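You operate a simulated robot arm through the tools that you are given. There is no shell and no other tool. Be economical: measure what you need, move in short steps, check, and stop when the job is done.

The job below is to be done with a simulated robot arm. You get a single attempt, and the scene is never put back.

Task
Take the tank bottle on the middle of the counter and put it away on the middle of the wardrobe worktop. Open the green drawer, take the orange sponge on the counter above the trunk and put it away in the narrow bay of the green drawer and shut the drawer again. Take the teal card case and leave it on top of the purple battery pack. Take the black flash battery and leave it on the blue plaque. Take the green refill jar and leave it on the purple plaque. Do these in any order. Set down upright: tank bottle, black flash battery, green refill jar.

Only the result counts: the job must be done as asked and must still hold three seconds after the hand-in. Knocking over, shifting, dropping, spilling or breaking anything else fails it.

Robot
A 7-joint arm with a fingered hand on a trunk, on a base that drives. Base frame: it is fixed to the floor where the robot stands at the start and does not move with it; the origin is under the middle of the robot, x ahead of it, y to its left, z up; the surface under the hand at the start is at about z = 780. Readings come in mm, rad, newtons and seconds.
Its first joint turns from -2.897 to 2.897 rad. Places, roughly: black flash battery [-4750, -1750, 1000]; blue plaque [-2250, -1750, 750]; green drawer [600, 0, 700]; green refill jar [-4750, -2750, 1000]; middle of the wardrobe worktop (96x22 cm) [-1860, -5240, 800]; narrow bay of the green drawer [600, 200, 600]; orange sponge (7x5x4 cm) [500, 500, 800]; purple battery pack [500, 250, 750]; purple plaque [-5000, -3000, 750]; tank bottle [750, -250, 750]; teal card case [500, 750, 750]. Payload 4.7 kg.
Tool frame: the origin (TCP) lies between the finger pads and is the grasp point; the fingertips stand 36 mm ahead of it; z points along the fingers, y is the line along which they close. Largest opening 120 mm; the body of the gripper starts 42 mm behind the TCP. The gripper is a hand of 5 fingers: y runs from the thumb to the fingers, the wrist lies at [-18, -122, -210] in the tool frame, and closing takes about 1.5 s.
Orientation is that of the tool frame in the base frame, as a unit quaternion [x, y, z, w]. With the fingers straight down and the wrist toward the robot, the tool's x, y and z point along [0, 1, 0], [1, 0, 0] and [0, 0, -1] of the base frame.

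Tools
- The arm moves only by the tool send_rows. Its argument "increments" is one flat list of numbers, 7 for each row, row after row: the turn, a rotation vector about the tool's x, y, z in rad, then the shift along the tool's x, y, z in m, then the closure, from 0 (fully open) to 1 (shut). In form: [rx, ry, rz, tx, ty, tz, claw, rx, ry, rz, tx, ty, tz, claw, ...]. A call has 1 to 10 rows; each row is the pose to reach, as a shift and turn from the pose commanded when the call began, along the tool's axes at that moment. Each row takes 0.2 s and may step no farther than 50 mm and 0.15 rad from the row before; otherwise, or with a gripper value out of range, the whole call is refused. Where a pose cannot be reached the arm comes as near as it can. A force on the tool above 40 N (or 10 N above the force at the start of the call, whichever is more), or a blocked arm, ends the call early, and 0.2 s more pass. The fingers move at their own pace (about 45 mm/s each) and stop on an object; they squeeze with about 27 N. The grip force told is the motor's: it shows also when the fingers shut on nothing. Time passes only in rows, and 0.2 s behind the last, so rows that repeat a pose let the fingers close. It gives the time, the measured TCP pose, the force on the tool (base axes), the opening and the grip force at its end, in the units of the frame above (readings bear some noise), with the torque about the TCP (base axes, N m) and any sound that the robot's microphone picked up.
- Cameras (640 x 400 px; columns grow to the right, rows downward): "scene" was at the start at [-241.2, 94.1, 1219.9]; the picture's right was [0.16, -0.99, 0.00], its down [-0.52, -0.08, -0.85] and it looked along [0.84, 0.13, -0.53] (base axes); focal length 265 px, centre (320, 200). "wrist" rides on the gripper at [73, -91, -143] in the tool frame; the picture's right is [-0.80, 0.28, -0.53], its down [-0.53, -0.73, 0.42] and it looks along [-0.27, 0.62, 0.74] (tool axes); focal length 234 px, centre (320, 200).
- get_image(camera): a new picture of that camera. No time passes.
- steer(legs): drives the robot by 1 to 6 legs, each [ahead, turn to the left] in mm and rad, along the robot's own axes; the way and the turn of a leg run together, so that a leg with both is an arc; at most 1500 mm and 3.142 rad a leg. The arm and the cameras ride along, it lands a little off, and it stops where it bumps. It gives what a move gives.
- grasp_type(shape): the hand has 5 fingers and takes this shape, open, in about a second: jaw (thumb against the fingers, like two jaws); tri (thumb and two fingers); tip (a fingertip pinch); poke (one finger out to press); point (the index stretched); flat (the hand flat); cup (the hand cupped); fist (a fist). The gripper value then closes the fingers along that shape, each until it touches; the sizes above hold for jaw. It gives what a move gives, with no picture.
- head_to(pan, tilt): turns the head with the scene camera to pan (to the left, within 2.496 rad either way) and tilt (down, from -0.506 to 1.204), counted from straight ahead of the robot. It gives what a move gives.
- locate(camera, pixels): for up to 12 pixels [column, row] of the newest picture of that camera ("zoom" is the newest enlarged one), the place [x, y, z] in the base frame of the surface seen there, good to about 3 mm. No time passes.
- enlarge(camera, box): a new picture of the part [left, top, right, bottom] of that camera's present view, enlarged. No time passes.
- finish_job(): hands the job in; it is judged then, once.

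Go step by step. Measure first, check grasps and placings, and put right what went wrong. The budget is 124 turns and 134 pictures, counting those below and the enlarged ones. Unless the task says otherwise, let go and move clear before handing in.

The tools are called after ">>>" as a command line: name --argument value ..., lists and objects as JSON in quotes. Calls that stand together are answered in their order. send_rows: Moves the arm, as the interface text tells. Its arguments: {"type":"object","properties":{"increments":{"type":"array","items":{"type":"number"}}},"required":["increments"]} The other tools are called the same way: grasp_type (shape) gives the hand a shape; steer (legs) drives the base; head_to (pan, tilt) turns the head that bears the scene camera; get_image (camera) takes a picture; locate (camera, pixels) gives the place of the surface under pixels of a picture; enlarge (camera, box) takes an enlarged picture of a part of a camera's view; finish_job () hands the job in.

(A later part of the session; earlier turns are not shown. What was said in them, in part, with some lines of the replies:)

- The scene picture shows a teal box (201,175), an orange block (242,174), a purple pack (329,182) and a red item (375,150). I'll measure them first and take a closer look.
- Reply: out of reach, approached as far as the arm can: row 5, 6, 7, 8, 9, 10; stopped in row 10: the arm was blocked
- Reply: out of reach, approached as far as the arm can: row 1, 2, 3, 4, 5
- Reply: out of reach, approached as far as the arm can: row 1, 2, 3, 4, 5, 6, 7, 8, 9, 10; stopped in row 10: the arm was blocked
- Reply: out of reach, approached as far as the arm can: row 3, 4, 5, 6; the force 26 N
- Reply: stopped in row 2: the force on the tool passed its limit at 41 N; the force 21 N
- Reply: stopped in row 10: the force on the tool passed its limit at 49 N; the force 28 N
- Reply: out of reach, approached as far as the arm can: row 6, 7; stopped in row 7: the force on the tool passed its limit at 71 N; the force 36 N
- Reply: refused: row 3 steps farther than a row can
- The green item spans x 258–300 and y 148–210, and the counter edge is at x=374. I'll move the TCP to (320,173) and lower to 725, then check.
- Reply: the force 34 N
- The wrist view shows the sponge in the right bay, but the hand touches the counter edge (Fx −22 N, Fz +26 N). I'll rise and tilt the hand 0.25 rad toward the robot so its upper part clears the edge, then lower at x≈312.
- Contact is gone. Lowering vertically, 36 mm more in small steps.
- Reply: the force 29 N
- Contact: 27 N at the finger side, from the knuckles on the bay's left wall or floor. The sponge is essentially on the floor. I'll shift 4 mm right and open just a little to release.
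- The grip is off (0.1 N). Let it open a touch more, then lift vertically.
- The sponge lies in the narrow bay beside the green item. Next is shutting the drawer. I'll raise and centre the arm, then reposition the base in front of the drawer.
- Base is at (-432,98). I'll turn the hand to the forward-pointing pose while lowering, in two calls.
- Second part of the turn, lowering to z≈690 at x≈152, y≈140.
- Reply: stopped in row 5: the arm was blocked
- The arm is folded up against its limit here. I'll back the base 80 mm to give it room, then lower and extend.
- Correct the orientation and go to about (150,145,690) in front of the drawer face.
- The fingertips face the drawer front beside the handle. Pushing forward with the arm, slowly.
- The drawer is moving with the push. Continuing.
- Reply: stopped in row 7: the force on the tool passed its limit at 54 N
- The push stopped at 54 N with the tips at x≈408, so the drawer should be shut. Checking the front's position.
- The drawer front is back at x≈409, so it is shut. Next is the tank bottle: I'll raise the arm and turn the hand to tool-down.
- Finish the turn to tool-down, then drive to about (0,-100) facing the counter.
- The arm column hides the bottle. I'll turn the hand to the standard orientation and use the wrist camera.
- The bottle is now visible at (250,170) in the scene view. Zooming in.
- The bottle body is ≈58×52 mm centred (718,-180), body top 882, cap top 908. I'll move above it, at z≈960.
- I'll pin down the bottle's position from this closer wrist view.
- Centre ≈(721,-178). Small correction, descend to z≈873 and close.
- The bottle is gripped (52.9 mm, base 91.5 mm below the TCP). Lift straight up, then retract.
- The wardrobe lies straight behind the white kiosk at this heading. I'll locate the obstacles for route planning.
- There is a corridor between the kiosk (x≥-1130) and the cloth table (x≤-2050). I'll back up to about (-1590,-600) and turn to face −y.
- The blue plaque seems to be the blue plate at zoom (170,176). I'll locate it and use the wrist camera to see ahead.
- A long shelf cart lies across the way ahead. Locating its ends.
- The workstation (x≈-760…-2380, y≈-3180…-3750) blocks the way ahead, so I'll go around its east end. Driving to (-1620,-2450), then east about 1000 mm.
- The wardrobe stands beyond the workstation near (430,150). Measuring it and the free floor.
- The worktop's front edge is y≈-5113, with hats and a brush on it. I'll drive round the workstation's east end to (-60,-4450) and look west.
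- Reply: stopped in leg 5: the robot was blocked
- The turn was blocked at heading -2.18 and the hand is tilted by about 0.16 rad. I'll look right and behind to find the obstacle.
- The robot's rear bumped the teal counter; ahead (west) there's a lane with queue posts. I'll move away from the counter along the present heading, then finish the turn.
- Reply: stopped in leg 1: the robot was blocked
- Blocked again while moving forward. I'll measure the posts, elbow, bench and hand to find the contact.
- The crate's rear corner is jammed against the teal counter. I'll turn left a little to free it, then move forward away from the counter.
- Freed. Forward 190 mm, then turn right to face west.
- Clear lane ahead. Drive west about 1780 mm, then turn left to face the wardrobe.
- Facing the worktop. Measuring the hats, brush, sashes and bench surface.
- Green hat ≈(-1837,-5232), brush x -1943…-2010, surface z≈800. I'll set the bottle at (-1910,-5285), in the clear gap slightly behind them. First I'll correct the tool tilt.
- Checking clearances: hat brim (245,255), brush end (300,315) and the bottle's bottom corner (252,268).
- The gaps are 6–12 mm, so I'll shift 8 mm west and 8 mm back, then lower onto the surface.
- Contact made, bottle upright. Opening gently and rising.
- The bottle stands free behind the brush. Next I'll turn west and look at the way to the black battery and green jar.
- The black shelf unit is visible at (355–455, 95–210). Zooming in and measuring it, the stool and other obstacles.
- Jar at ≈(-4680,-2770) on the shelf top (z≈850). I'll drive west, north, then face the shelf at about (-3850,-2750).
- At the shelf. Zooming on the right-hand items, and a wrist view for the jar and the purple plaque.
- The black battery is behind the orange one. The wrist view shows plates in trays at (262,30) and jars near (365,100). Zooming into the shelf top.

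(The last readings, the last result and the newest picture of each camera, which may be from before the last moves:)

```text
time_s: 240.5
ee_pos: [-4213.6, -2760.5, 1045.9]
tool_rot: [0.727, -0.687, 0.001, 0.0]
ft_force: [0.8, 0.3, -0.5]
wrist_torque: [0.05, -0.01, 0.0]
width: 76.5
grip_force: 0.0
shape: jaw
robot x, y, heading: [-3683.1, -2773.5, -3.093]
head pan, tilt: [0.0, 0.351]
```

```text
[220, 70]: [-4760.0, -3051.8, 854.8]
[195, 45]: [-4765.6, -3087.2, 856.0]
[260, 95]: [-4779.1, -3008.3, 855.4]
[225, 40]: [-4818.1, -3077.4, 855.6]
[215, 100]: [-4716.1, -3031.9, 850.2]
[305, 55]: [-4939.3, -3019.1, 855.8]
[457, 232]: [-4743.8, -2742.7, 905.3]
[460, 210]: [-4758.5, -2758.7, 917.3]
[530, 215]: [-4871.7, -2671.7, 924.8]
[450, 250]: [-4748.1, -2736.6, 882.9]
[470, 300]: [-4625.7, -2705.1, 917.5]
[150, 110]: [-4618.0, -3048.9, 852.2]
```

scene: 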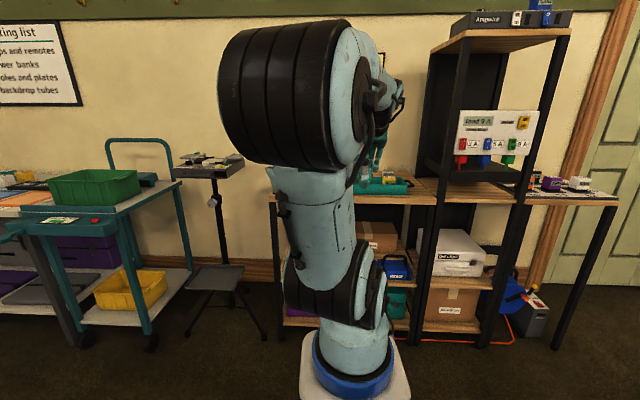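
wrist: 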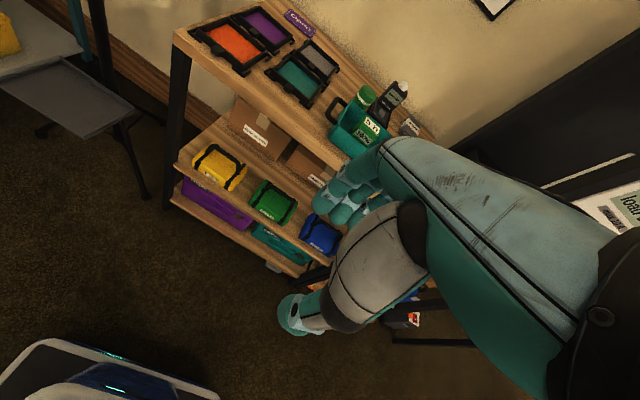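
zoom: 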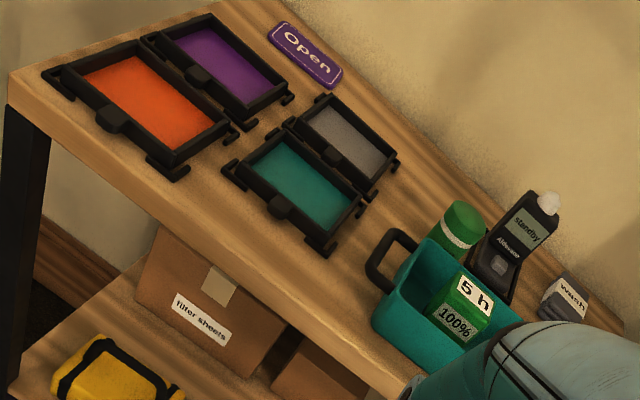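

The purple plaque is the "Open" plate at (-4939,-3019,856), and the jar stands at (-4755,-2755), top 917. I'll drive closer to about (-4120,-2880) and turn the hand so the fingers close along y, with the fingers on the free south side.

>>> steer --legs '[[0, 0.189], [440, 0], [0, -0.238]]'

>>> send_rows --increments '[0, 0, -0.15, 0, 0, 0, 0, 0, 0, -0.3, 0, 0, 0, 0, 0, 0, -0.45, 0, 0, 0, 0, 0, 0, -0.6, 0, 0, 0, 0, 0, 0, -0.75, 0, 0, 0, 0, 0, 0, -0.9, 0, 0, 0, 0, 0, 0, -1.05, 0, 0, 0, 0, 0, 0, -1.2, 0, 0, 0, 0, 0, 0, -1.35, 0, 0, 0, 0, 0, 0, -1.5, 0, 0, 0, 0]'

>>> get_image --camera "wrist"

>>> get_image --camera "scene"

```text
time_s: 244.7
ee_pos: [-4639.1, -2833.2, 1045.7]
tool_rot: [-0.707, 0.708, 0.0, -0.001]
ft_force: [-0.3, -0.2, -0.4]
wrist_torque: [-0.02, 0.01, 0.03]
width: 76.8
grip_force: 0.1
shape: jaw
robot x, y, heading: [-4109.0, -2882.7, 3.14]
head pan, tilt: [0.0, 0.351]
```

```text
time_s: 246.9
ee_pos: [-4636.7, -2834.8, 1046.1]
tool_rot: [0.999, -0.035, 0.0, 0.0]
ft_force: [0.6, 0.0, -0.2]
wrist_torque: [0.02, 0.01, 0.0]
width: 119.6
grip_force: 0.1
shape: jaw
robot x, y, heading: [-4107.6, -2880.0, 3.141]
head pan, tilt: [0.0, 0.351]
```

```text
37 pictures are left
```

wrist: 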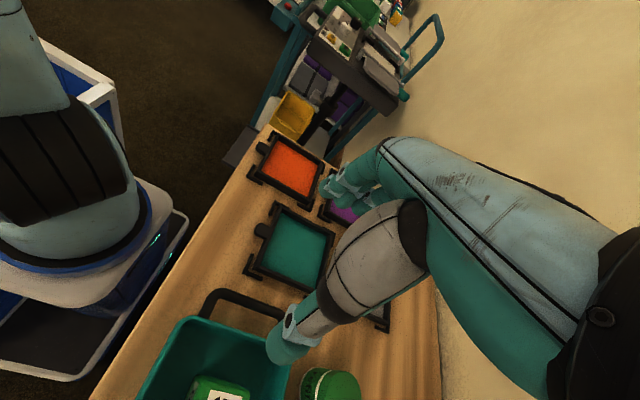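

```text
36 pictures are left
```

scene: 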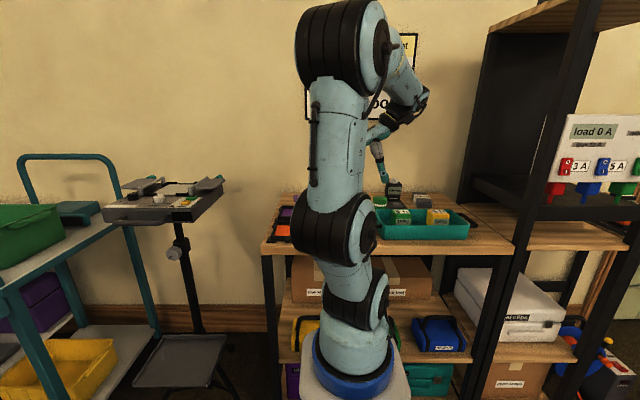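

The jar shows at (330,388) in the wrist view, next to the teal tray and its black handle. Measuring both from both views.

>>> locate --camera "wrist" --pixels '[[335, 380], [310, 375], [355, 380], [300, 385], [345, 395], [245, 292], [275, 305], [285, 385], [290, 365], [205, 300], [400, 390], [350, 355]]'

>>> enlarge --camera "scene" --box '[350, 160, 480, 241]'

>>> locate --camera "zoom" --pixels '[[148, 200], [140, 180], [160, 180], [150, 165], [130, 200], [165, 210], [220, 150], [215, 110], [365, 200], [200, 200], [440, 240], [140, 260]]'

```text
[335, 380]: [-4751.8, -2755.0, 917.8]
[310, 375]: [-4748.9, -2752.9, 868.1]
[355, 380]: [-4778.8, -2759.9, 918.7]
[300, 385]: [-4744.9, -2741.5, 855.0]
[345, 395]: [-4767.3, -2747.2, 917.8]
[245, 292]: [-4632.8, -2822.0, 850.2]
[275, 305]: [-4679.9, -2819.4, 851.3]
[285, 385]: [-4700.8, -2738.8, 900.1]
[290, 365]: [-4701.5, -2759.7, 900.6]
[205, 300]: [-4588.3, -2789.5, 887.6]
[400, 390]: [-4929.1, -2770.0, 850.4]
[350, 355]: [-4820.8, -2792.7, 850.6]
```

```text
4.92 times, centred on (415, 200) of scene
```

zoom: 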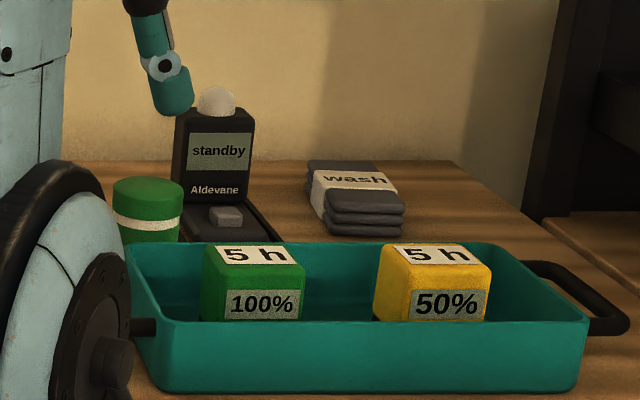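

```text
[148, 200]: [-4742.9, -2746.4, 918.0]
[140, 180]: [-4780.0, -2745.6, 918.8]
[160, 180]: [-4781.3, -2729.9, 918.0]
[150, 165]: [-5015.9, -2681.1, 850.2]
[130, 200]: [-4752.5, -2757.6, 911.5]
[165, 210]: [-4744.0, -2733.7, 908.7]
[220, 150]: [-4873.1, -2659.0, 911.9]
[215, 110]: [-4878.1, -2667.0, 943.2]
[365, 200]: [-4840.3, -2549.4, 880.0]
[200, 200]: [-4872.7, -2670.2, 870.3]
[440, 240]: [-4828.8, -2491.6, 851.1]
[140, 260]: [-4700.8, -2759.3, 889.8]
```

Jar: centre ≈(-4764,-2746), Ø≈42, z 850–918. Moving above it with about 80 mm opening.

>>> send_rows --increments '[0, 0, -0.04, -0.033, -0.02, 0, 0.3, 0, 0, -0.07, -0.066, -0.04, 0, 0.3, 0, 0, -0.07, -0.1, -0.06, 0, 0.3, 0, 0, -0.07, -0.133, -0.08, 0, 0.3, 0, 0, -0.07, -0.133, -0.08, 0.035, 0.3, 0, 0, -0.07, -0.133, -0.08, 0.07, 0.3, 0, 0, -0.07, -0.133, -0.08, 0.09, 0.3, 0, 0, -0.07, -0.133, -0.08, 0.09, 0.3]'

>>> get_image --camera "wrist"

>>> enlarge --camera "scene" --box '[350, 160, 480, 241]'

```text
time_s: 248.7
ee_pos: [-4763.7, -2742.1, 955.3]
tool_rot: [1.0, 0.0, 0.0, 0.0]
ft_force: [-0.1, -0.9, 0.7]
wrist_torque: [-0.03, 0.0, -0.04]
width: 84.3
grip_force: 0.2
shape: jaw
robot x, y, heading: [-4107.9, -2876.5, 3.135]
head pan, tilt: [0.0, 0.351]
```

```text
34 pictures are left
```

wrist: 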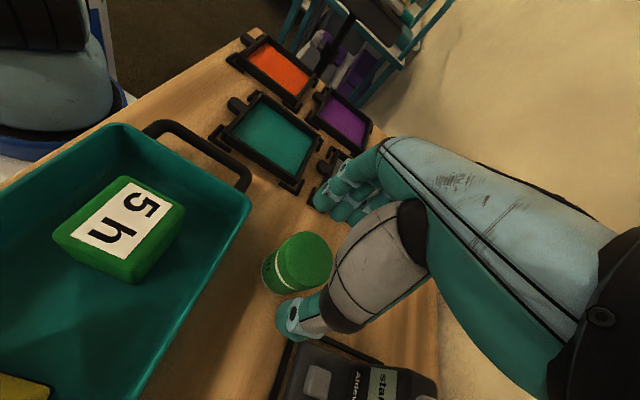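

```text
4.92 times, centred on (415, 200) of scene
```

zoom: 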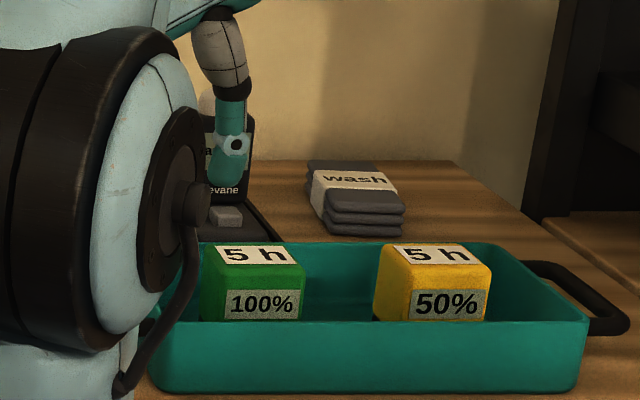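

Checking jar centre and the Airmeter's base edge relative to the thumb.

>>> locate --camera "wrist" --pixels '[[304, 258], [279, 260], [331, 262], [305, 235], [285, 345], [320, 350], [300, 315], [270, 385], [280, 285]]'

```text
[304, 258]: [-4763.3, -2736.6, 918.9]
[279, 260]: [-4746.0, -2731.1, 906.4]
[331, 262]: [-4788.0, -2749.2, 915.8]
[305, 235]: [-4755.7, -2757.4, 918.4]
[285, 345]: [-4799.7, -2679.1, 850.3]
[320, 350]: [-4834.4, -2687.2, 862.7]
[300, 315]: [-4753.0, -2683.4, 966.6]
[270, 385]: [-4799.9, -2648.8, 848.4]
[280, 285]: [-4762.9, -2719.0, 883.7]
```

All clear. Descend to z≈893 and grip the jar.

>>> send_rows --increments '[0, 0, 0, -0.001, -0.002, 0.02, 0.3, 0, 0, 0, -0.001, -0.002, 0.042, 0.3, 0, 0, 0, -0.001, -0.002, 0.062, 0.3, 0, 0, 0, -0.001, -0.002, 0.062, 0.6, 0, 0, 0, -0.001, -0.002, 0.062, 1, 0, 0, 0, -0.001, -0.002, 0.062, 1, 0, 0, 0, -0.001, -0.002, 0.062, 1, 0, 0, 0, -0.001, -0.002, 0.062, 1, 0, 0, 0, -0.001, -0.002, 0.062, 1]'

>>> get_image --camera "wrist"

```text
time_s: 250.7
ee_pos: [-4768.3, -2743.0, 893.8]
tool_rot: [1.0, -0.001, 0.0, 0.001]
ft_force: [0.3, 0.1, 0.4]
wrist_torque: [-0.02, -0.01, -0.01]
width: 39.9
grip_force: 27.2
shape: jaw
robot x, y, heading: [-4108.0, -2875.8, 3.139]
head pan, tilt: [0.0, 0.351]
```

```text
32 pictures are left
```

wrist: 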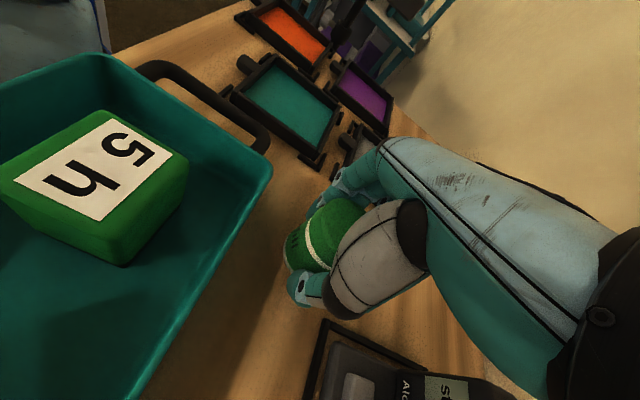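

The jar is gripped (39.9 mm, base 43.8 mm below the TCP). Lift and carry it over the purple plaque.

>>> send_rows --increments '[0, 0, 0, 0, 0, -0.035, 1, 0, 0, 0, 0, 0, -0.075, 1, 0, 0, 0, 0, 0, -0.11, 1, 0, 0, 0, -0.0244, 0.0394, -0.11, 1, 0, 0, 0, -0.0489, 0.0789, -0.11, 1, 0, 0, 0, -0.0733, 0.1183, -0.11, 1, 0, 0, 0, -0.0977, 0.1577, -0.11, 1, 0, 0, 0, -0.1221, 0.1971, -0.11, 1, 0, 0, 0, -0.1466, 0.2366, -0.11, 1, 0, 0, 0, -0.171, 0.276, -0.11, 1]'

>>> get_image --camera "wrist"

>>> get_image --camera "scene"

```text
time_s: 252.9
ee_pos: [-4939.8, -3019.0, 1003.8]
tool_rot: [1.0, -0.002, -0.001, 0.001]
ft_force: [0.0, 0.3, -0.1]
wrist_torque: [0.0, 0.05, 0.03]
width: 40.1
grip_force: 27.2
shape: jaw
robot x, y, heading: [-4110.2, -2878.8, 3.139]
head pan, tilt: [0.0, 0.351]
```

```text
31 pictures are left
```

wrist: 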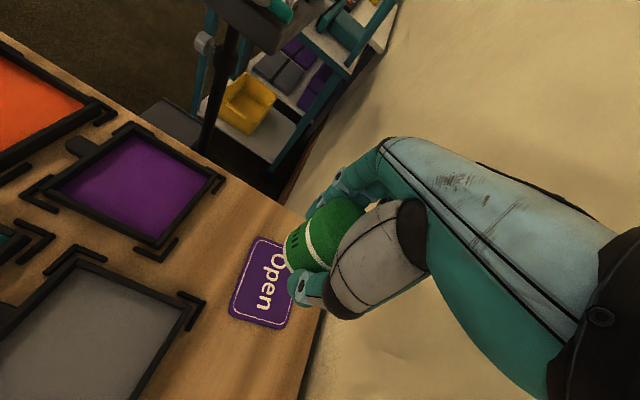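

```text
30 pictures are left
```

scene: 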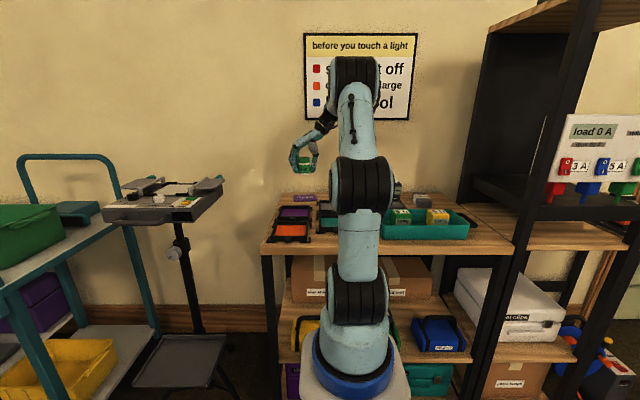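

Locating the plaque's corners and shelf's rear edge precisely.

>>> locate --camera "wrist" --pixels '[[255, 238], [231, 310], [282, 325], [262, 270], [285, 245], [290, 320], [315, 320], [288, 250]]'

>>> enlarge --camera "scene" --box '[260, 135, 356, 195]'

>>> locate --camera "zoom" --pixels '[[245, 400], [270, 395], [300, 385], [220, 395], [260, 380], [320, 380], [300, 395], [330, 395], [305, 190], [305, 240]]'

```text
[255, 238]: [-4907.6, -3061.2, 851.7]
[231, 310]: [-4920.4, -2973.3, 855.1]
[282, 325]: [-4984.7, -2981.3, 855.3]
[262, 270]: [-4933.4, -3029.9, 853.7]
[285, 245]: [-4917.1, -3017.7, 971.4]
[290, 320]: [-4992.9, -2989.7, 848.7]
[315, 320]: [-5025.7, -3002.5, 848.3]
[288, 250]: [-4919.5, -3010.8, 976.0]
```

```text
6.67 times, centred on (308, 165) of scene
```

zoom: 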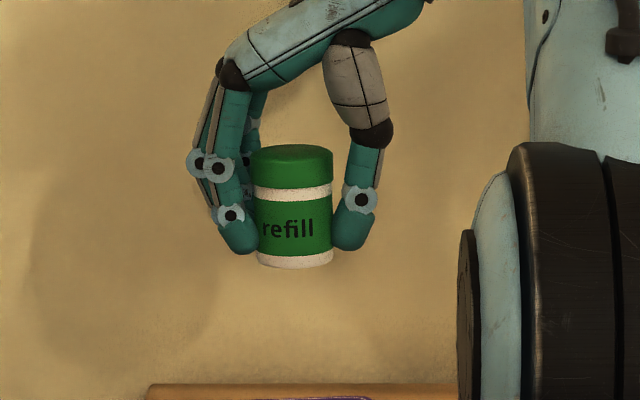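

```text
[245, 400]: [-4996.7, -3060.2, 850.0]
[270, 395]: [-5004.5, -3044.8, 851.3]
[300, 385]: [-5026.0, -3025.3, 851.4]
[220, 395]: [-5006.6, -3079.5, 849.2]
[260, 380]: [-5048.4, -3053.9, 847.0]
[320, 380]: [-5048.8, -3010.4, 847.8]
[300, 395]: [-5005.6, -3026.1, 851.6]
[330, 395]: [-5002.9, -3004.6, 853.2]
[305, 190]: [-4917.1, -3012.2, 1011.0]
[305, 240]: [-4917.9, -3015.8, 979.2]
```

The plaque spans x -4908…-4988, y -3065…-2973, centre ≈(-4946,-3021), z 855. Shift 7 mm back and lower.

>>> send_rows --increments '[0, 0, 0, -0.007, 0.003, 0.035, 1, 0, 0, 0, -0.007, 0.003, 0.07, 1, 0, 0, 0, -0.007, 0.003, 0.09, 1, 0, 0, 0, -0.007, 0.003, 0.1, 1, 0, 0, 0, -0.007, 0.003, 0.104, 1, 0, 0, 0, -0.007, 0.003, 0.105, 1, 0, 0, 0, -0.007, 0.003, 0.105, 1]'

>>> get_image --camera "wrist"

```text
time_s: 254.5
ee_pos: [-4945.2, -3021.8, 899.4]
tool_rot: [1.0, -0.001, 0.0, 0.001]
ft_force: [0.5, -0.3, -1.1]
wrist_torque: [0.0, 0.03, -0.03]
width: 39.8
grip_force: 26.6
shape: jaw
robot x, y, heading: [-4109.9, -2876.7, 3.14]
head pan, tilt: [0.0, 0.351]
```

```text
28 pictures are left
```

wrist: 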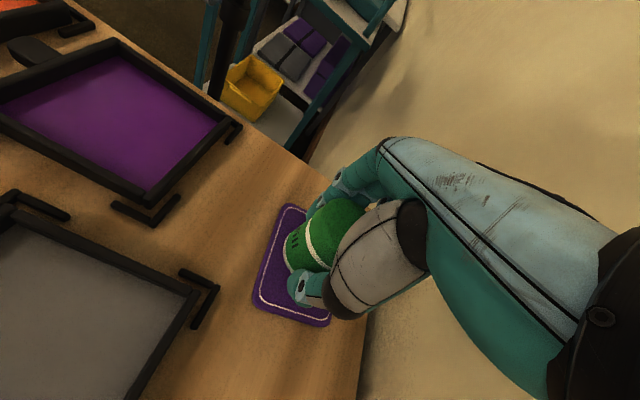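

Almost touching. Lower 2.5 mm more, open, and rise.

>>> send_rows --increments '[0, 0, 0, 0, 0, 0.0015, 1, 0, 0, 0, 0, 0, 0.0025, 1, 0, 0, 0, 0, 0, 0.0025, 0.6, 0, 0, 0, 0, 0, 0.0025, 0.45, 0, 0, 0, 0, 0, 0.0025, 0.4, 0, 0, 0, 0, 0, 0.0025, 0.4, 0, 0, 0, 0, 0, -0.02, 0.4, 0, 0, 0, 0, 0, -0.06, 0.4, 0, 0, 0, 0, 0, -0.1, 0.4, 0, 0, 0, 0, 0, -0.14, 0.4]'

>>> get_image --camera "wrist"

```text
time_s: 256.7
ee_pos: [-4944.5, -3020.7, 1037.6]
tool_rot: [1.0, -0.001, 0.001, 0.0]
ft_force: [-0.4, 0.2, -0.4]
wrist_torque: [-0.08, -0.06, 0.0]
width: 71.6
grip_force: 0.1
shape: jaw
robot x, y, heading: [-4108.2, -2879.3, 3.14]
head pan, tilt: [0.0, 0.351]
```

```text
27 pictures are left
```

wrist: 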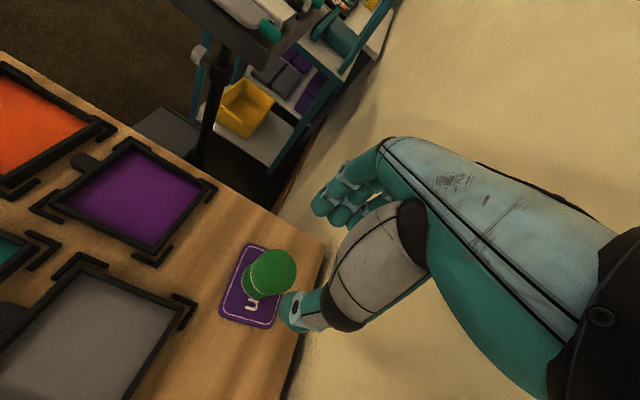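

The jar stands on the plaque. Retract the arm, back off and look right (north) toward the battery rack.

>>> send_rows --increments '[0, 0, 0, 0.0427, -0.0133, 0, 0.4, 0, 0, 0, 0.0853, -0.0267, 0, 0.3, 0, 0, 0, 0.128, -0.04, 0, 0.2, 0, 0, 0, 0.1707, -0.0533, 0, 0.1, 0, 0, 0, 0.2133, -0.0667, 0, 0, 0, 0, 0, 0.256, -0.08, 0, 0, 0, 0, 0, 0.2987, -0.0933, 0, 0, 0, 0, 0, 0.3413, -0.1067, 0, 0, 0, 0, 0, 0.384, -0.12, -0.03, 0]'

>>> steer --legs '[[-400, 0]]'

>>> head_to --pan -0.95 --tilt 0.4

>>> get_image --camera "scene"

```text
refused: row 9 steps farther than a row can; nothing moved
```

```text
time_s: 259.2
ee_pos: [-4545.1, -3024.0, 1039.0]
tool_rot: [1.0, 0.001, 0.0, 0.002]
ft_force: [0.2, -1.1, -0.2]
wrist_torque: [-0.02, 0.01, 0.03]
width: 71.4
grip_force: 0.0
shape: jaw
robot x, y, heading: [-3710.5, -2880.3, -3.142]
head pan, tilt: [0.0, 0.351]
```

```text
time_s: 260.4
ee_pos: [-4546.5, -3023.6, 1039.0]
tool_rot: [1.0, 0.001, 0.0, 0.002]
ft_force: [-0.1, -0.2, -0.2]
wrist_torque: [-0.01, -0.01, -0.04]
width: 71.6
grip_force: 0.1
shape: jaw
robot x, y, heading: [-3712.7, -2880.6, -3.14]
head pan, tilt: [-0.949, 0.4]
```

```text
26 pictures are left
```

scene: 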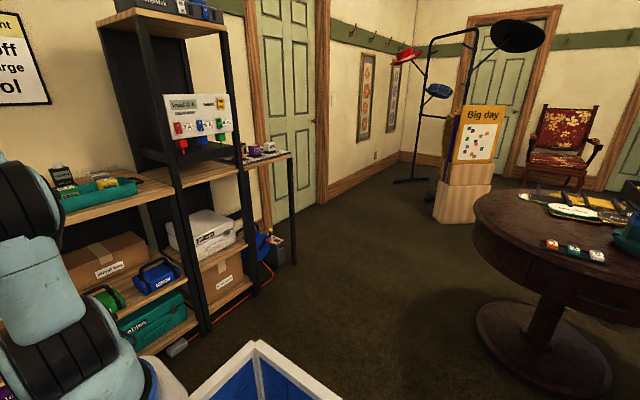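

The backing went fine, with the arm still extended. A round table stands at (475–640,200); I'll locate it and the black battery.

>>> enlarge --camera "scene" --box '[210, 125, 306, 185]'

>>> locate --camera "zoom" --pixels '[[400, 143], [345, 150], [260, 165], [300, 180], [240, 180], [290, 150], [320, 145], [250, 200], [215, 170], [360, 135]]'

>>> locate --camera "scene" --pixels '[[476, 235], [478, 330], [490, 200], [435, 215], [520, 260], [300, 300], [292, 255]]'

>>> send_rows --increments '[0, 0, 0, 0.0427, -0.0133, 0, 0.4, 0, 0, 0, 0.0853, -0.0267, 0, 0.3, 0, 0, 0, 0.128, -0.04, 0, 0.2, 0, 0, 0, 0.1707, -0.0533, 0, 0.1, 0, 0, 0, 0.2133, -0.0667, 0, 0, 0, 0, 0, 0.256, -0.08, 0, 0, 0, 0, 0, 0.2987, -0.0933, 0, 0, 0, 0, 0, 0.3413, -0.1067, 0, 0]'

```text
6.67 times, centred on (258, 155) of scene
```

zoom: 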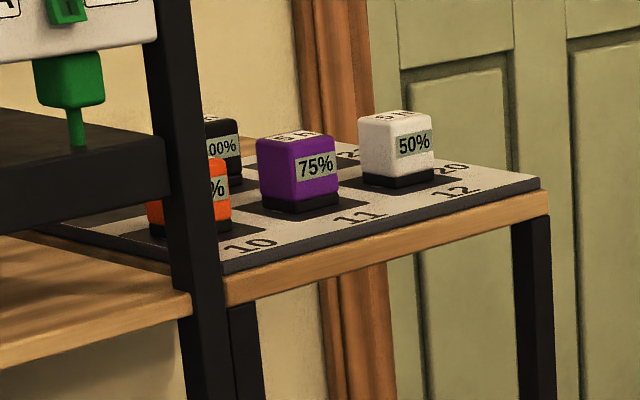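

```text
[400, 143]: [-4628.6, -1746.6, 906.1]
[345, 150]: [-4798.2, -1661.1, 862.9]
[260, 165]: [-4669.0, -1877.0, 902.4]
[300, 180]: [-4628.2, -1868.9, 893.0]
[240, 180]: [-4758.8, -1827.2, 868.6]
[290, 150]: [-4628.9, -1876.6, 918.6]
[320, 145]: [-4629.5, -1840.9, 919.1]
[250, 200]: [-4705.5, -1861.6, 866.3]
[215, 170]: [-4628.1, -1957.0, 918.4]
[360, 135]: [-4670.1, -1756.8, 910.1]
```

```text
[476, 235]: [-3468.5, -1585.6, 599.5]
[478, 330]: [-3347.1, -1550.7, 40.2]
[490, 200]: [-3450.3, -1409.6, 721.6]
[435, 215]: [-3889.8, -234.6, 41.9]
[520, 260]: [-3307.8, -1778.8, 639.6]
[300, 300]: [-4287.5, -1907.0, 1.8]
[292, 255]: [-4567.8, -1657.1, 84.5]
```

```text
time_s: 262.2
ee_pos: [-4201.6, -2917.5, 1037.5]
tool_rot: [1.0, 0.0, 0.001, 0.001]
ft_force: [0.0, 0.9, -0.5]
wrist_torque: [-0.03, 0.0, 0.01]
width: 119.5
grip_force: 0.1
shape: jaw
robot x, y, heading: [-3710.5, -2880.2, -3.142]
head pan, tilt: [-0.949, 0.4]
```

Black battery ≈(-4765,-1858), behind the purple one. The round table's edge is at x≈-3470, so I'll go north along x≈-3970 and then face west.

>>> steer --legs '[[260, 0], [0, -1.571], [1010, 0], [0, 1.571]]'

>>> head_to --pan -0.1 --tilt 0.4

>>> get_image --camera "scene"

```text
time_s: 276.6
ee_pos: [-4446.8, -1910.4, 1038.3]
tool_rot: [1.0, -0.009, -0.001, 0.002]
ft_force: [0.1, 0.0, -0.2]
wrist_torque: [0.0, 0.01, -0.04]
width: 119.5
grip_force: 0.1
shape: jaw
robot x, y, heading: [-3953.8, -1884.4, 3.126]
head pan, tilt: [-0.949, 0.4]
```

```text
time_s: 277.8
ee_pos: [-4447.2, -1910.1, 1038.7]
tool_rot: [1.0, -0.009, 0.0, 0.001]
ft_force: [0.0, 0.7, 0.6]
wrist_torque: [-0.04, 0.01, 0.02]
width: 119.4
grip_force: 0.0
shape: jaw
robot x, y, heading: [-3958.1, -1884.9, 3.125]
head pan, tilt: [-0.099, 0.4]
```

```text
24 pictures are left
```

scene: 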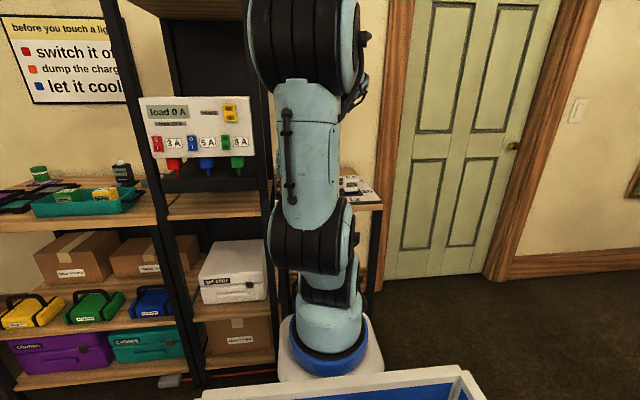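

The arm hides the rack, so I'll move the hand over it, at safe height, for a wrist view.

>>> send_rows --increments '[0, 0, 0, -0.0422, -0.025, 0, 0, 0, 0, 0, -0.0843, -0.05, 0, 0, 0, 0, 0, -0.1265, -0.075, 0, 0, 0, 0, 0, -0.1687, -0.1, 0, 0, 0, 0, 0, -0.2108, -0.125, 0, 0, 0, 0, 0, -0.253, -0.15, 0, 0]'

>>> get_image --camera "wrist"

```text
time_s: 279.1
ee_pos: [-4697.3, -1758.1, 1043.4]
tool_rot: [1.0, -0.009, 0.0, 0.0]
ft_force: [0.9, -0.2, 1.7]
wrist_torque: [0.02, 0.03, -0.01]
width: 119.7
grip_force: 0.1
shape: jaw
robot x, y, heading: [-3955.7, -1881.5, 3.122]
head pan, tilt: [-0.099, 0.4]
```

```text
23 pictures are left
```

wrist: 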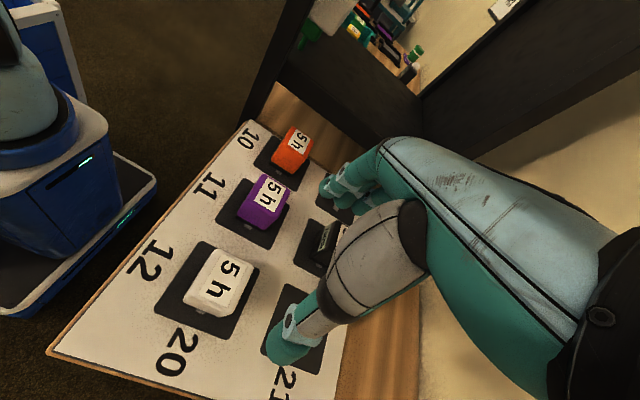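

>>> locate --camera "wrist" --pixels '[[326, 235], [318, 222], [337, 225], [322, 250], [316, 260], [335, 245], [305, 262], [345, 228], [330, 200], [280, 195]]'

>>> enlarge --camera "wrist" --box '[250, 170, 378, 250]'

>>> locate --camera "zoom" --pixels '[[350, 270], [380, 330], [430, 280], [400, 275], [360, 345], [440, 290], [330, 400], [395, 310]]'

```text
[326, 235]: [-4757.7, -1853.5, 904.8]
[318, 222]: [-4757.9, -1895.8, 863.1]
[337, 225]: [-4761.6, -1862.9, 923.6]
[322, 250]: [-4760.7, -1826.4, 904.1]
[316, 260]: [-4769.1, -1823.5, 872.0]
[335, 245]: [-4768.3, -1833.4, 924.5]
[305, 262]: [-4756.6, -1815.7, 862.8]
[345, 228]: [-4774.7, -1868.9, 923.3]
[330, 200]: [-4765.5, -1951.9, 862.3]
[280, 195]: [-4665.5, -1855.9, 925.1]
```

```text
5.00 times, centred on (314, 210) of wrist
```

zoom: 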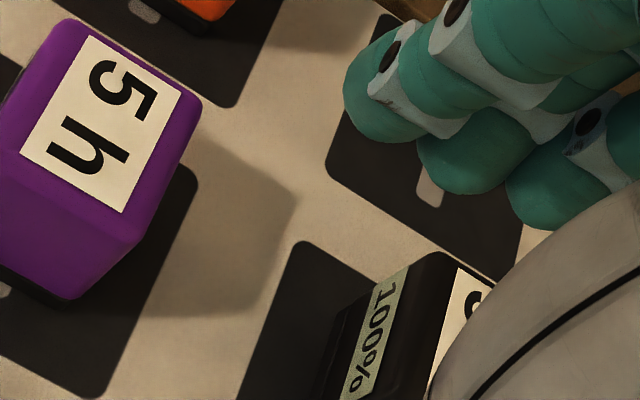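

```text
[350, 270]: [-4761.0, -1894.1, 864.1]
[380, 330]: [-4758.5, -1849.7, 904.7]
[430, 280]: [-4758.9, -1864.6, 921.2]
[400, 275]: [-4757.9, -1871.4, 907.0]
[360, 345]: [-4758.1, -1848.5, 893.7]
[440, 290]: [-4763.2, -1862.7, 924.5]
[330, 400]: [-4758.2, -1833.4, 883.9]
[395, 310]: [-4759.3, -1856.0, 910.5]
```

Black battery: front face x≈-4758, y -1875…-1825, top 924; centre ≈(-4780,-1850). Move over, descend to z≈903 and close.

>>> send_rows --increments '[0, 0, -0.018, -0.027, 0.031, 0, 0, 0, 0, -0.018, -0.054, 0.062, 0, 0, 0, 0, -0.018, -0.0813, 0.0935, 0, 0, 0, 0, -0.018, -0.0813, 0.0935, 0.04, 0, 0, 0, -0.018, -0.0813, 0.0935, 0.075, 0, 0, 0, -0.018, -0.0813, 0.0935, 0.11, 0, 0, 0, -0.018, -0.0813, 0.0935, 0.14, 0, 0, 0, -0.018, -0.0813, 0.0935, 0.14, 0.2]'

>>> send_rows --increments '[0, 0, 0, 0, 0, 0, 1, 0, 0, 0, 0, 0, 0, 1, 0, 0, 0, 0, 0, 0, 1, 0, 0, 0, 0, 0, 0, 1, 0, 0, 0, 0, 0, 0, 1, 0, 0, 0, 0, 0, 0, 1]'

>>> get_image --camera "wrist"

```text
time_s: 280.9
ee_pos: [-4779.7, -1849.0, 900.1]
tool_rot: [1.0, 0.001, -0.001, 0.001]
ft_force: [-0.4, 0.2, 0.4]
wrist_torque: [0.04, -0.02, 0.0]
width: 96.3
grip_force: 0.0
shape: jaw
robot x, y, heading: [-3955.0, -1880.2, 3.126]
head pan, tilt: [-0.099, 0.4]
```

```text
time_s: 282.4
ee_pos: [-4779.2, -1849.2, 900.4]
tool_rot: [1.0, 0.001, 0.001, 0.001]
ft_force: [-0.1, 0.8, 0.4]
wrist_torque: [0.03, -0.02, -0.01]
width: 48.5
grip_force: 27.3
shape: jaw
robot x, y, heading: [-3956.8, -1883.6, 3.124]
head pan, tilt: [-0.099, 0.4]
```

```text
21 pictures are left
```

wrist: 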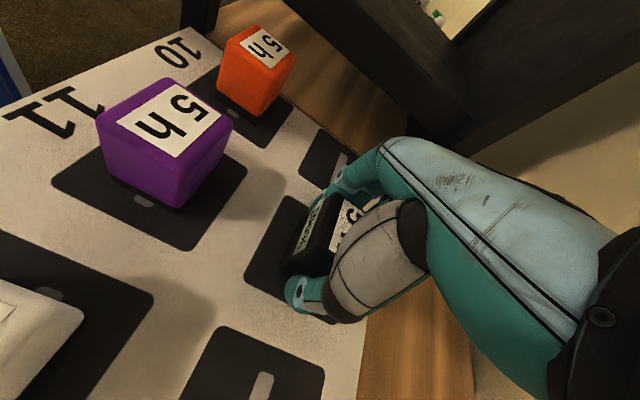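

The battery is gripped (48.5 mm). Lift, retract, then drive south and turn east to look at the lane toward the cloth table.

>>> send_rows --increments '[0, 0, 0, 0, 0, -0.045, 1, 0, 0, 0, 0, 0, -0.092, 1, 0, 0, 0, 0, 0, -0.14, 1, 0, 0, 0, 0.0478, 0, -0.14, 1, 0, 0, 0, 0.0956, 0, -0.14, 1, 0, 0, 0, 0.1434, 0, -0.14, 1, 0, 0, 0, 0.1912, 0, -0.14, 1, 0, 0, 0, 0.239, 0, -0.14, 1, 0, 0, 0, 0.2868, 0, -0.14, 1, 0, 0, 0, 0.3346, 0, -0.14, 1]'

>>> steer --legs '[[0, 1.588], [930, 0], [0, 1.571]]'

>>> head_to --pan -0.15 --tilt 0.3

>>> get_image --camera "scene"

>>> get_image --camera "wrist"

```text
time_s: 284.6
ee_pos: [-4441.6, -1849.5, 1037.1]
tool_rot: [1.0, 0.0, 0.001, 0.001]
ft_force: [0.4, -0.6, -3.2]
wrist_torque: [-0.04, -0.01, 0.02]
width: 48.7
grip_force: 26.6
shape: jaw
robot x, y, heading: [-3957.0, -1881.6, 3.125]
head pan, tilt: [-0.099, 0.4]
```

```text
time_s: 296.9
ee_pos: [-3463.3, -2828.6, 1038.0]
tool_rot: [0.007, 1.0, 0.001, 0.0]
ft_force: [1.2, -0.4, -3.4]
wrist_torque: [0.01, 0.01, 0.02]
width: 48.6
grip_force: 27.5
shape: jaw
robot x, y, heading: [-3953.8, -2784.7, -0.038]
head pan, tilt: [-0.099, 0.4]
```

```text
time_s: 297.6
ee_pos: [-3463.4, -2829.0, 1036.8]
tool_rot: [0.008, 1.0, 0.0, 0.0]
ft_force: [0.0, -1.4, -3.7]
wrist_torque: [0.03, 0.01, 0.01]
width: 48.5
grip_force: 26.5
shape: jaw
robot x, y, heading: [-3949.9, -2786.8, -0.033]
head pan, tilt: [-0.15, 0.3]
```

```text
20 pictures are left
```

scene: 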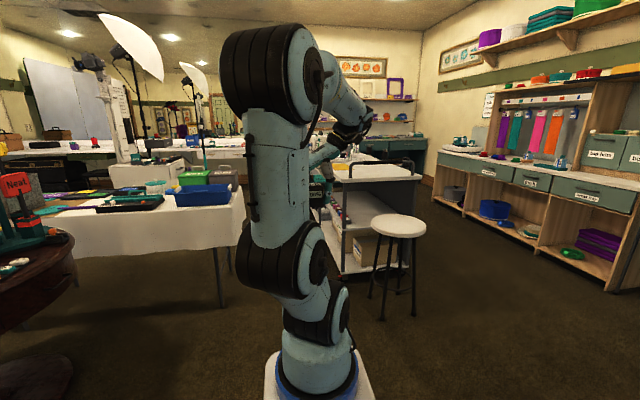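

```text
19 pictures are left
```

wrist: 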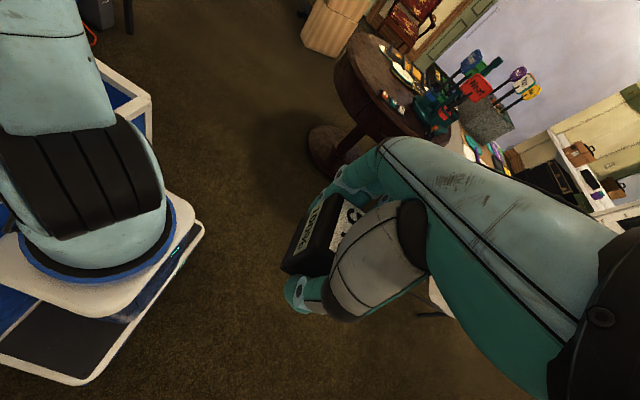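

Measuring the cloth table's edges, the workstation corner and the stool from here.

>>> locate --camera "scene" --pixels '[[243, 200], [215, 208], [80, 215], [90, 250], [235, 240], [218, 300], [345, 185], [350, 270], [380, 318], [398, 225], [372, 225], [130, 203]]'

```text
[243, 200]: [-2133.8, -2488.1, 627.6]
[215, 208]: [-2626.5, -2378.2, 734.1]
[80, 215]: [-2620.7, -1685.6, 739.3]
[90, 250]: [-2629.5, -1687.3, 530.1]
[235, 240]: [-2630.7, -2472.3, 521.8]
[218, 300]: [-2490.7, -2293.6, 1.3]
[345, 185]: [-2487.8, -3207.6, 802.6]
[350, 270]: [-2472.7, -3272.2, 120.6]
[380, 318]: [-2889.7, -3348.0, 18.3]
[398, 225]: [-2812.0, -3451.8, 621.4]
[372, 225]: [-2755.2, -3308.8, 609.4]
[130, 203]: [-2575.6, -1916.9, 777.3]
```

The south lane is only ~700 mm wide, while the northern way round is open. I'll go back north past the round table, then east, then into the corridor as before.

>>> steer --legs '[[0, 1.604], [900, 0], [890, 0], [0, -1.171], [1030, 0], [0, -0.4]]'

```text
time_s: 316.9
ee_pos: [-2705.5, -546.5, 1040.7]
tool_rot: [-0.198, 0.98, 0.0, 0.002]
ft_force: [-0.2, -0.6, -3.0]
wrist_torque: [0.02, -0.05, -0.05]
width: 48.3
grip_force: 26.7
shape: jaw
robot x, y, heading: [-3165.8, -702.9, 0.378]
head pan, tilt: [-0.15, 0.3]
stopped in leg 5: the robot was blocked; the commanded pose is now the measured one
```

The base was blocked at (-3166,-703). Looking ahead to see what's there.

>>> head_to --pan -0.5 --tilt 0.65

>>> get_image --camera "scene"

>>> head_to --pan 0.9 --tilt 0.6

>>> get_image --camera "scene"

```text
time_s: 317.8
ee_pos: [-2704.7, -546.3, 1040.4]
tool_rot: [-0.197, 0.98, -0.001, 0.003]
ft_force: [0.3, 0.0, -3.7]
wrist_torque: [-0.01, -0.03, -0.04]
width: 48.4
grip_force: 26.8
shape: jaw
robot x, y, heading: [-3158.4, -705.2, 0.379]
head pan, tilt: [-0.499, 0.649]
```

```text
18 pictures are left
```

scene: 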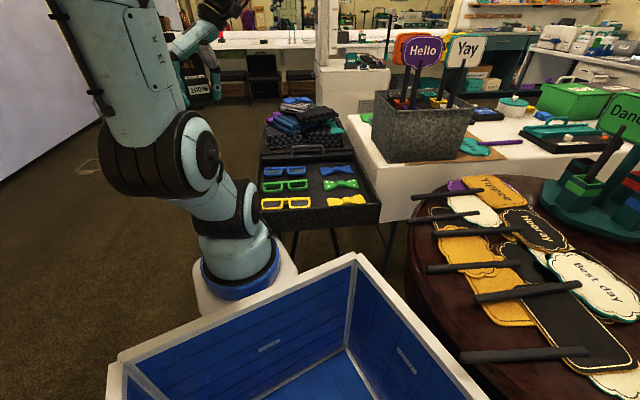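

```text
time_s: 319.3
ee_pos: [-2703.0, -548.4, 1040.5]
tool_rot: [-0.197, 0.98, -0.001, 0.004]
ft_force: [-0.2, 0.1, -3.8]
wrist_torque: [-0.02, 0.02, 0.0]
width: 48.2
grip_force: 26.9
shape: jaw
robot x, y, heading: [-3161.5, -699.7, 0.375]
head pan, tilt: [0.901, 0.6]
```

```text
17 pictures are left
```

scene: 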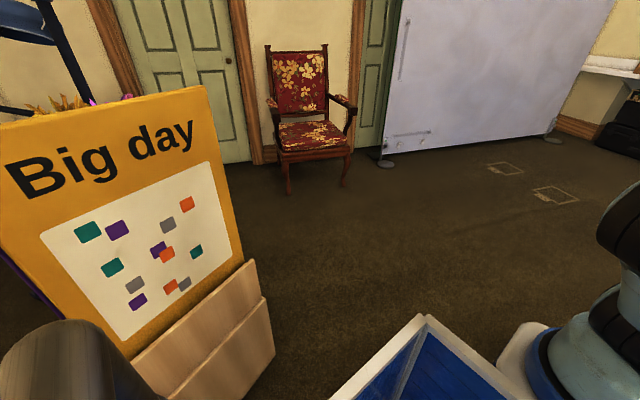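

I'll re-take the front-right view and measure the black side table, round table and base front there.

>>> head_to --pan -0.5 --tilt 0.65

>>> get_image --camera "scene"

>>> locate --camera "scene" --pixels '[[262, 215], [380, 215], [262, 150], [310, 250], [406, 215], [408, 260], [480, 370], [355, 255], [120, 355], [290, 265], [520, 190], [470, 390]]'

```text
time_s: 320.8
ee_pos: [-2704.7, -547.8, 1040.9]
tool_rot: [-0.197, 0.98, 0.0, 0.004]
ft_force: [-0.2, -0.6, -3.5]
wrist_torque: [-0.05, 0.01, -0.02]
width: 48.3
grip_force: 27.2
shape: jaw
robot x, y, heading: [-3164.2, -699.8, 0.373]
head pan, tilt: [-0.499, 0.649]
```

```text
16 pictures are left
```

scene: 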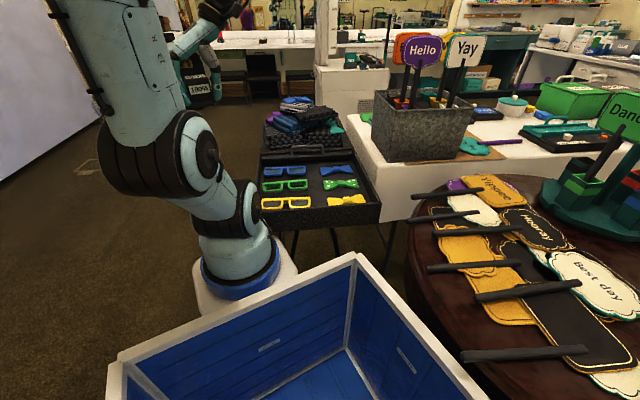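

```text
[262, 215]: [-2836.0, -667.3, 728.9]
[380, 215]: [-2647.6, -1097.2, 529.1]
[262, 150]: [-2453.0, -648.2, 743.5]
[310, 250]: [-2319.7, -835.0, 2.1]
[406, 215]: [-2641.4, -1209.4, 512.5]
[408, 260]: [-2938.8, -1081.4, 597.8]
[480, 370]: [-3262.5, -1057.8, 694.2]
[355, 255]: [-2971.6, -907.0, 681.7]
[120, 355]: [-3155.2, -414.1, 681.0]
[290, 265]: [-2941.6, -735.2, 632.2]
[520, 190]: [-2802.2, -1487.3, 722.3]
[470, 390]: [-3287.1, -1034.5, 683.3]
```

The base front bumped the black side table's corner (-2836,-667). I'll back up 500 mm, swing north-east around it to y≈-250, then go east and turn south.

>>> steer --legs '[[-500, 0], [0, 0.415], [895, 0], [0, -0.788], [1440, 0], [0, -1.571]]'

```text
time_s: 342.1
ee_pos: [-1617.4, -742.4, 1038.4]
tool_rot: [0.713, 0.701, -0.001, 0.0]
ft_force: [-0.3, -0.1, -3.9]
wrist_torque: [-0.01, -0.01, -0.02]
width: 48.2
grip_force: 27.1
shape: jaw
robot x, y, heading: [-1573.8, -256.8, -1.608]
head pan, tilt: [-0.499, 0.649]
```

Now at (-1574,-257). Straighten, enter the corridor to y≈-1525, and look right at the blue plaque.

>>> steer --legs '[[0, 0.037], [1270, 0]]'

>>> head_to --pan -1.02 --tilt 0.48

>>> enlarge --camera "scene" --box '[200, 125, 440, 275]'

```text
time_s: 349.0
ee_pos: [-1586.8, -2046.0, 1037.9]
tool_rot: [0.696, 0.718, 0.0, 0.0]
ft_force: [-0.8, -0.3, -3.1]
wrist_torque: [-0.01, 0.02, -0.03]
width: 48.2
grip_force: 27.5
shape: jaw
robot x, y, heading: [-1567.6, -1557.8, -1.56]
head pan, tilt: [-0.499, 0.649]
```

```text
time_s: 349.9
ee_pos: [-1587.5, -2045.2, 1037.6]
tool_rot: [0.697, 0.717, 0.0, 0.0]
ft_force: [-0.5, -0.2, -4.1]
wrist_torque: [0.01, 0.03, -0.02]
width: 48.4
grip_force: 27.3
shape: jaw
robot x, y, heading: [-1566.2, -1557.1, -1.563]
head pan, tilt: [-1.019, 0.48]
```

```text
2.67 times, centred on (320, 200) of scene
```

zoom: 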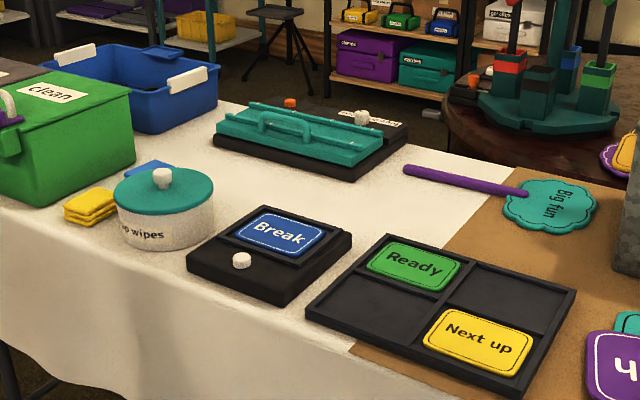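

The blue plaque "Break" is at zoom (275,232). I'll locate it and swing the arm out over it, turning the hand on the way.

>>> locate --camera "zoom" --pixels '[[235, 228], [262, 208], [327, 235], [297, 256], [280, 232], [242, 262], [190, 255], [287, 300], [350, 240], [265, 265]]'

>>> send_rows --increments '[0, 0, 0.15, 0.0219, -0.0411, 0, 1, 0, 0, 0.3, 0.0438, -0.0822, 0, 1, 0, 0, 0.45, 0.0657, -0.1233, 0, 1, 0, 0, 0.6, 0.0876, -0.1644, 0, 1, 0, 0, 0.75, 0.1095, -0.2055, 0, 1, 0, 0, 0.9, 0.1314, -0.2466, 0, 1, 0, 0, 1.05, 0.1533, -0.2877, 0, 1, 0, 0, 1.2, 0.1752, -0.3288, 0, 1, 0, 0, 1.35, 0.1971, -0.3699, 0, 1, 0, 0, 1.5, 0.219, -0.411, 0, 1]'

```text
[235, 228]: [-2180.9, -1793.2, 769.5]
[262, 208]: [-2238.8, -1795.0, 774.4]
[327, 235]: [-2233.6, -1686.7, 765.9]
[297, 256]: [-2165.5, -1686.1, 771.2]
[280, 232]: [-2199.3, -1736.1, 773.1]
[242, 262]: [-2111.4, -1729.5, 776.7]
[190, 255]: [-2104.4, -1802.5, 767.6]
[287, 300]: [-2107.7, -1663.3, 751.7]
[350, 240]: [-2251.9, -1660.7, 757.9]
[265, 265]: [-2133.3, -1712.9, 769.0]
```

```text
time_s: 352.1
ee_pos: [-2004.5, -1838.8, 1037.8]
tool_rot: [0.999, 0.049, 0.001, 0.001]
ft_force: [0.2, -0.8, -2.4]
wrist_torque: [0.06, 0.01, 0.03]
width: 48.5
grip_force: 27.4
shape: jaw
robot x, y, heading: [-1565.9, -1559.0, -1.561]
head pan, tilt: [-1.019, 0.48]
```

Plaque centre ≈(-2203,-1740), z 773, about 70×106 mm. Move over it and lower to about z=838.

>>> send_rows --increments '[0, 0, 0.05, -0.0376, -0.0236, 0, 1, 0, 0, 0.098, -0.0752, -0.0471, 0, 1, 0, 0, 0.098, -0.1128, -0.0707, 0, 1, 0, 0, 0.098, -0.1504, -0.0942, 0, 1, 0, 0, 0.098, -0.188, -0.1178, 0, 1, 0, 0, 0.098, -0.188, -0.1178, 0.045, 1, 0, 0, 0.098, -0.188, -0.1178, 0.09, 1, 0, 0, 0.098, -0.188, -0.1178, 0.135, 1, 0, 0, 0.098, -0.188, -0.1178, 0.175, 1, 0, 0, 0.098, -0.188, -0.1178, 0.2, 1]'

>>> get_image --camera "wrist"

>>> enlarge --camera "scene" --box '[240, 145, 400, 245]'

```text
time_s: 354.3
ee_pos: [-2201.3, -1738.5, 835.1]
tool_rot: [1.0, 0.001, 0.0, 0.0]
ft_force: [-0.1, -0.3, -4.1]
wrist_torque: [-0.01, 0.01, -0.01]
width: 48.4
grip_force: 27.3
shape: jaw
robot x, y, heading: [-1565.6, -1558.4, -1.557]
head pan, tilt: [-1.019, 0.48]
```

```text
14 pictures are left
```

wrist: 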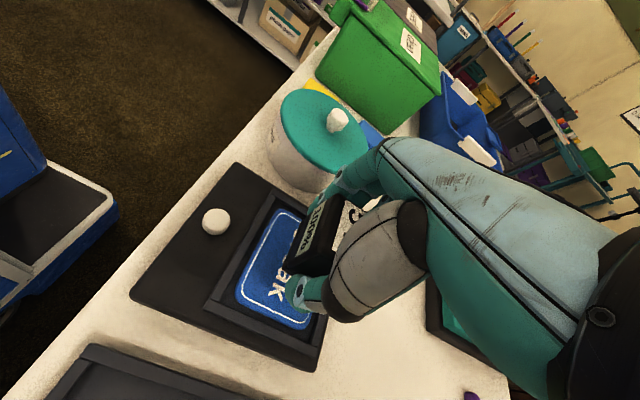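

```text
4.00 times, centred on (320, 195) of scene
```

zoom: 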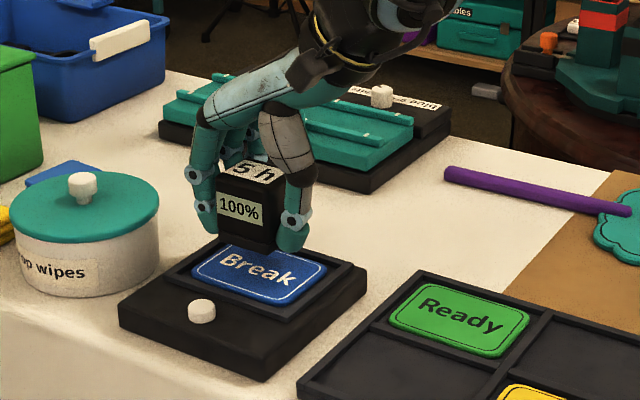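

The battery hangs right over "Break". Shift 6 mm away from the tub and lower to contact.

>>> send_rows --increments '[0, 0, 0, 0, -0.006, 0.01, 1, 0, 0, 0, 0, -0.006, 0.018, 1, 0, 0, 0, 0, -0.006, 0.022, 1, 0, 0, 0, 0, -0.006, 0.024, 1, 0, 0, 0, 0, -0.006, 0.0255, 1, 0, 0, 0, 0, -0.006, 0.0255, 1]'

>>> enlarge --camera "scene" --box '[270, 165, 350, 215]'

```text
time_s: 355.7
ee_pos: [-2201.9, -1735.9, 811.8]
tool_rot: [1.0, 0.002, 0.0, 0.0]
ft_force: [-0.4, 0.5, -2.6]
wrist_torque: [0.0, -0.01, -0.05]
width: 48.1
grip_force: 27.2
shape: jaw
robot x, y, heading: [-1566.3, -1556.3, -1.562]
head pan, tilt: [-1.019, 0.48]
```

```text
8.00 times, centred on (310, 190) of scene
```

zoom: 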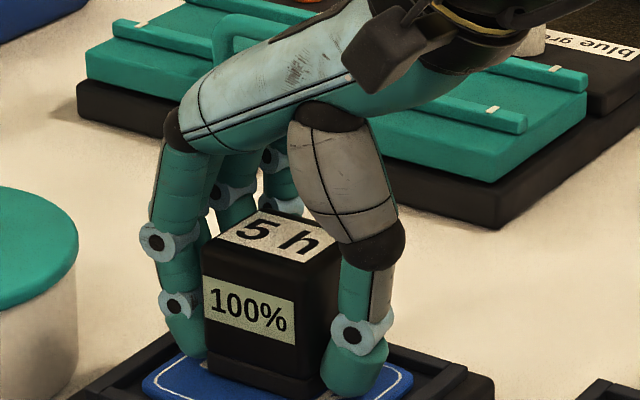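

About 1–3 mm to go. Lower 2.5 mm, open slightly and rise.

>>> send_rows --increments '[0, 0, 0, 0, 0, 0.0015, 1, 0, 0, 0, 0, 0, 0.0025, 1, 0, 0, 0, 0, 0, 0.0025, 0.55, 0, 0, 0, 0, 0, 0.0025, 0.48, 0, 0, 0, 0, 0, 0.0025, 0.46, 0, 0, 0, 0, 0, 0.0025, 0.46, 0, 0, 0, 0, 0, -0.02, 0.46, 0, 0, 0, 0, 0, -0.06, 0.46, 0, 0, 0, 0, 0, -0.105, 0.46, 0, 0, 0, 0, 0, -0.15, 0.46]'

>>> enlarge --camera "scene" --box '[240, 145, 400, 245]'

```text
time_s: 357.9
ee_pos: [-2204.0, -1738.9, 960.5]
tool_rot: [1.0, 0.002, 0.002, 0.001]
ft_force: [1.0, 0.4, -0.9]
wrist_torque: [-0.01, -0.05, 0.03]
width: 64.4
grip_force: 0.0
shape: jaw
robot x, y, heading: [-1565.1, -1558.4, -1.563]
head pan, tilt: [-1.019, 0.48]
```

```text
4.00 times, centred on (320, 195) of scene
```

zoom: 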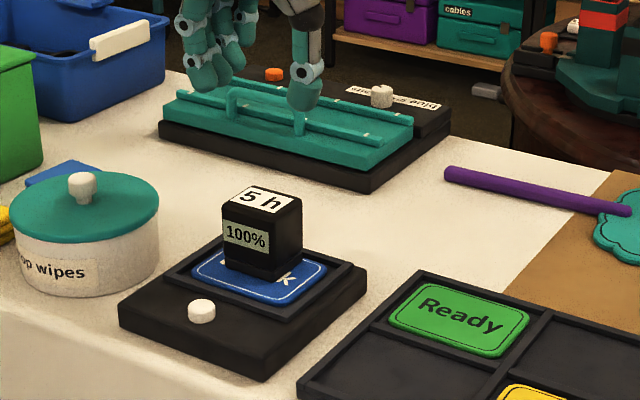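

The battery stands upright on the blue plaque and the hand is 150 mm clear above it. All five placements are done, so I'm handing in.

>>> finish_job

```text
The job is handed in.
```

I handed the job in with all five items placed and the green drawer shut; I don't know yet how it was judged.

- **Tank bottle:** it stands upright on the wardrobe worktop at about (-1918, -5294). That is about 60 mm off the middle along its length and about 54 mm toward the back, because a hat and a brush were in the way.
- **Orange sponge:** it is in the narrow bay beside the green item already there, and the drawer front measured back at its closed position.
- **Teal card case:** it sits on top of the purple battery pack, in front of its handle.
- **Black flash battery:** it stands upright on the blue "Break" plaque.
- **Green refill jar:** it stands upright on the purple "Open" plaque.

On the way the base bumped two pieces of furniture, the teal counter at the east end of the room and the corner of the black side table. I saw nothing tipped or fallen in the pictures, but I did not re-measure either one afterwards.
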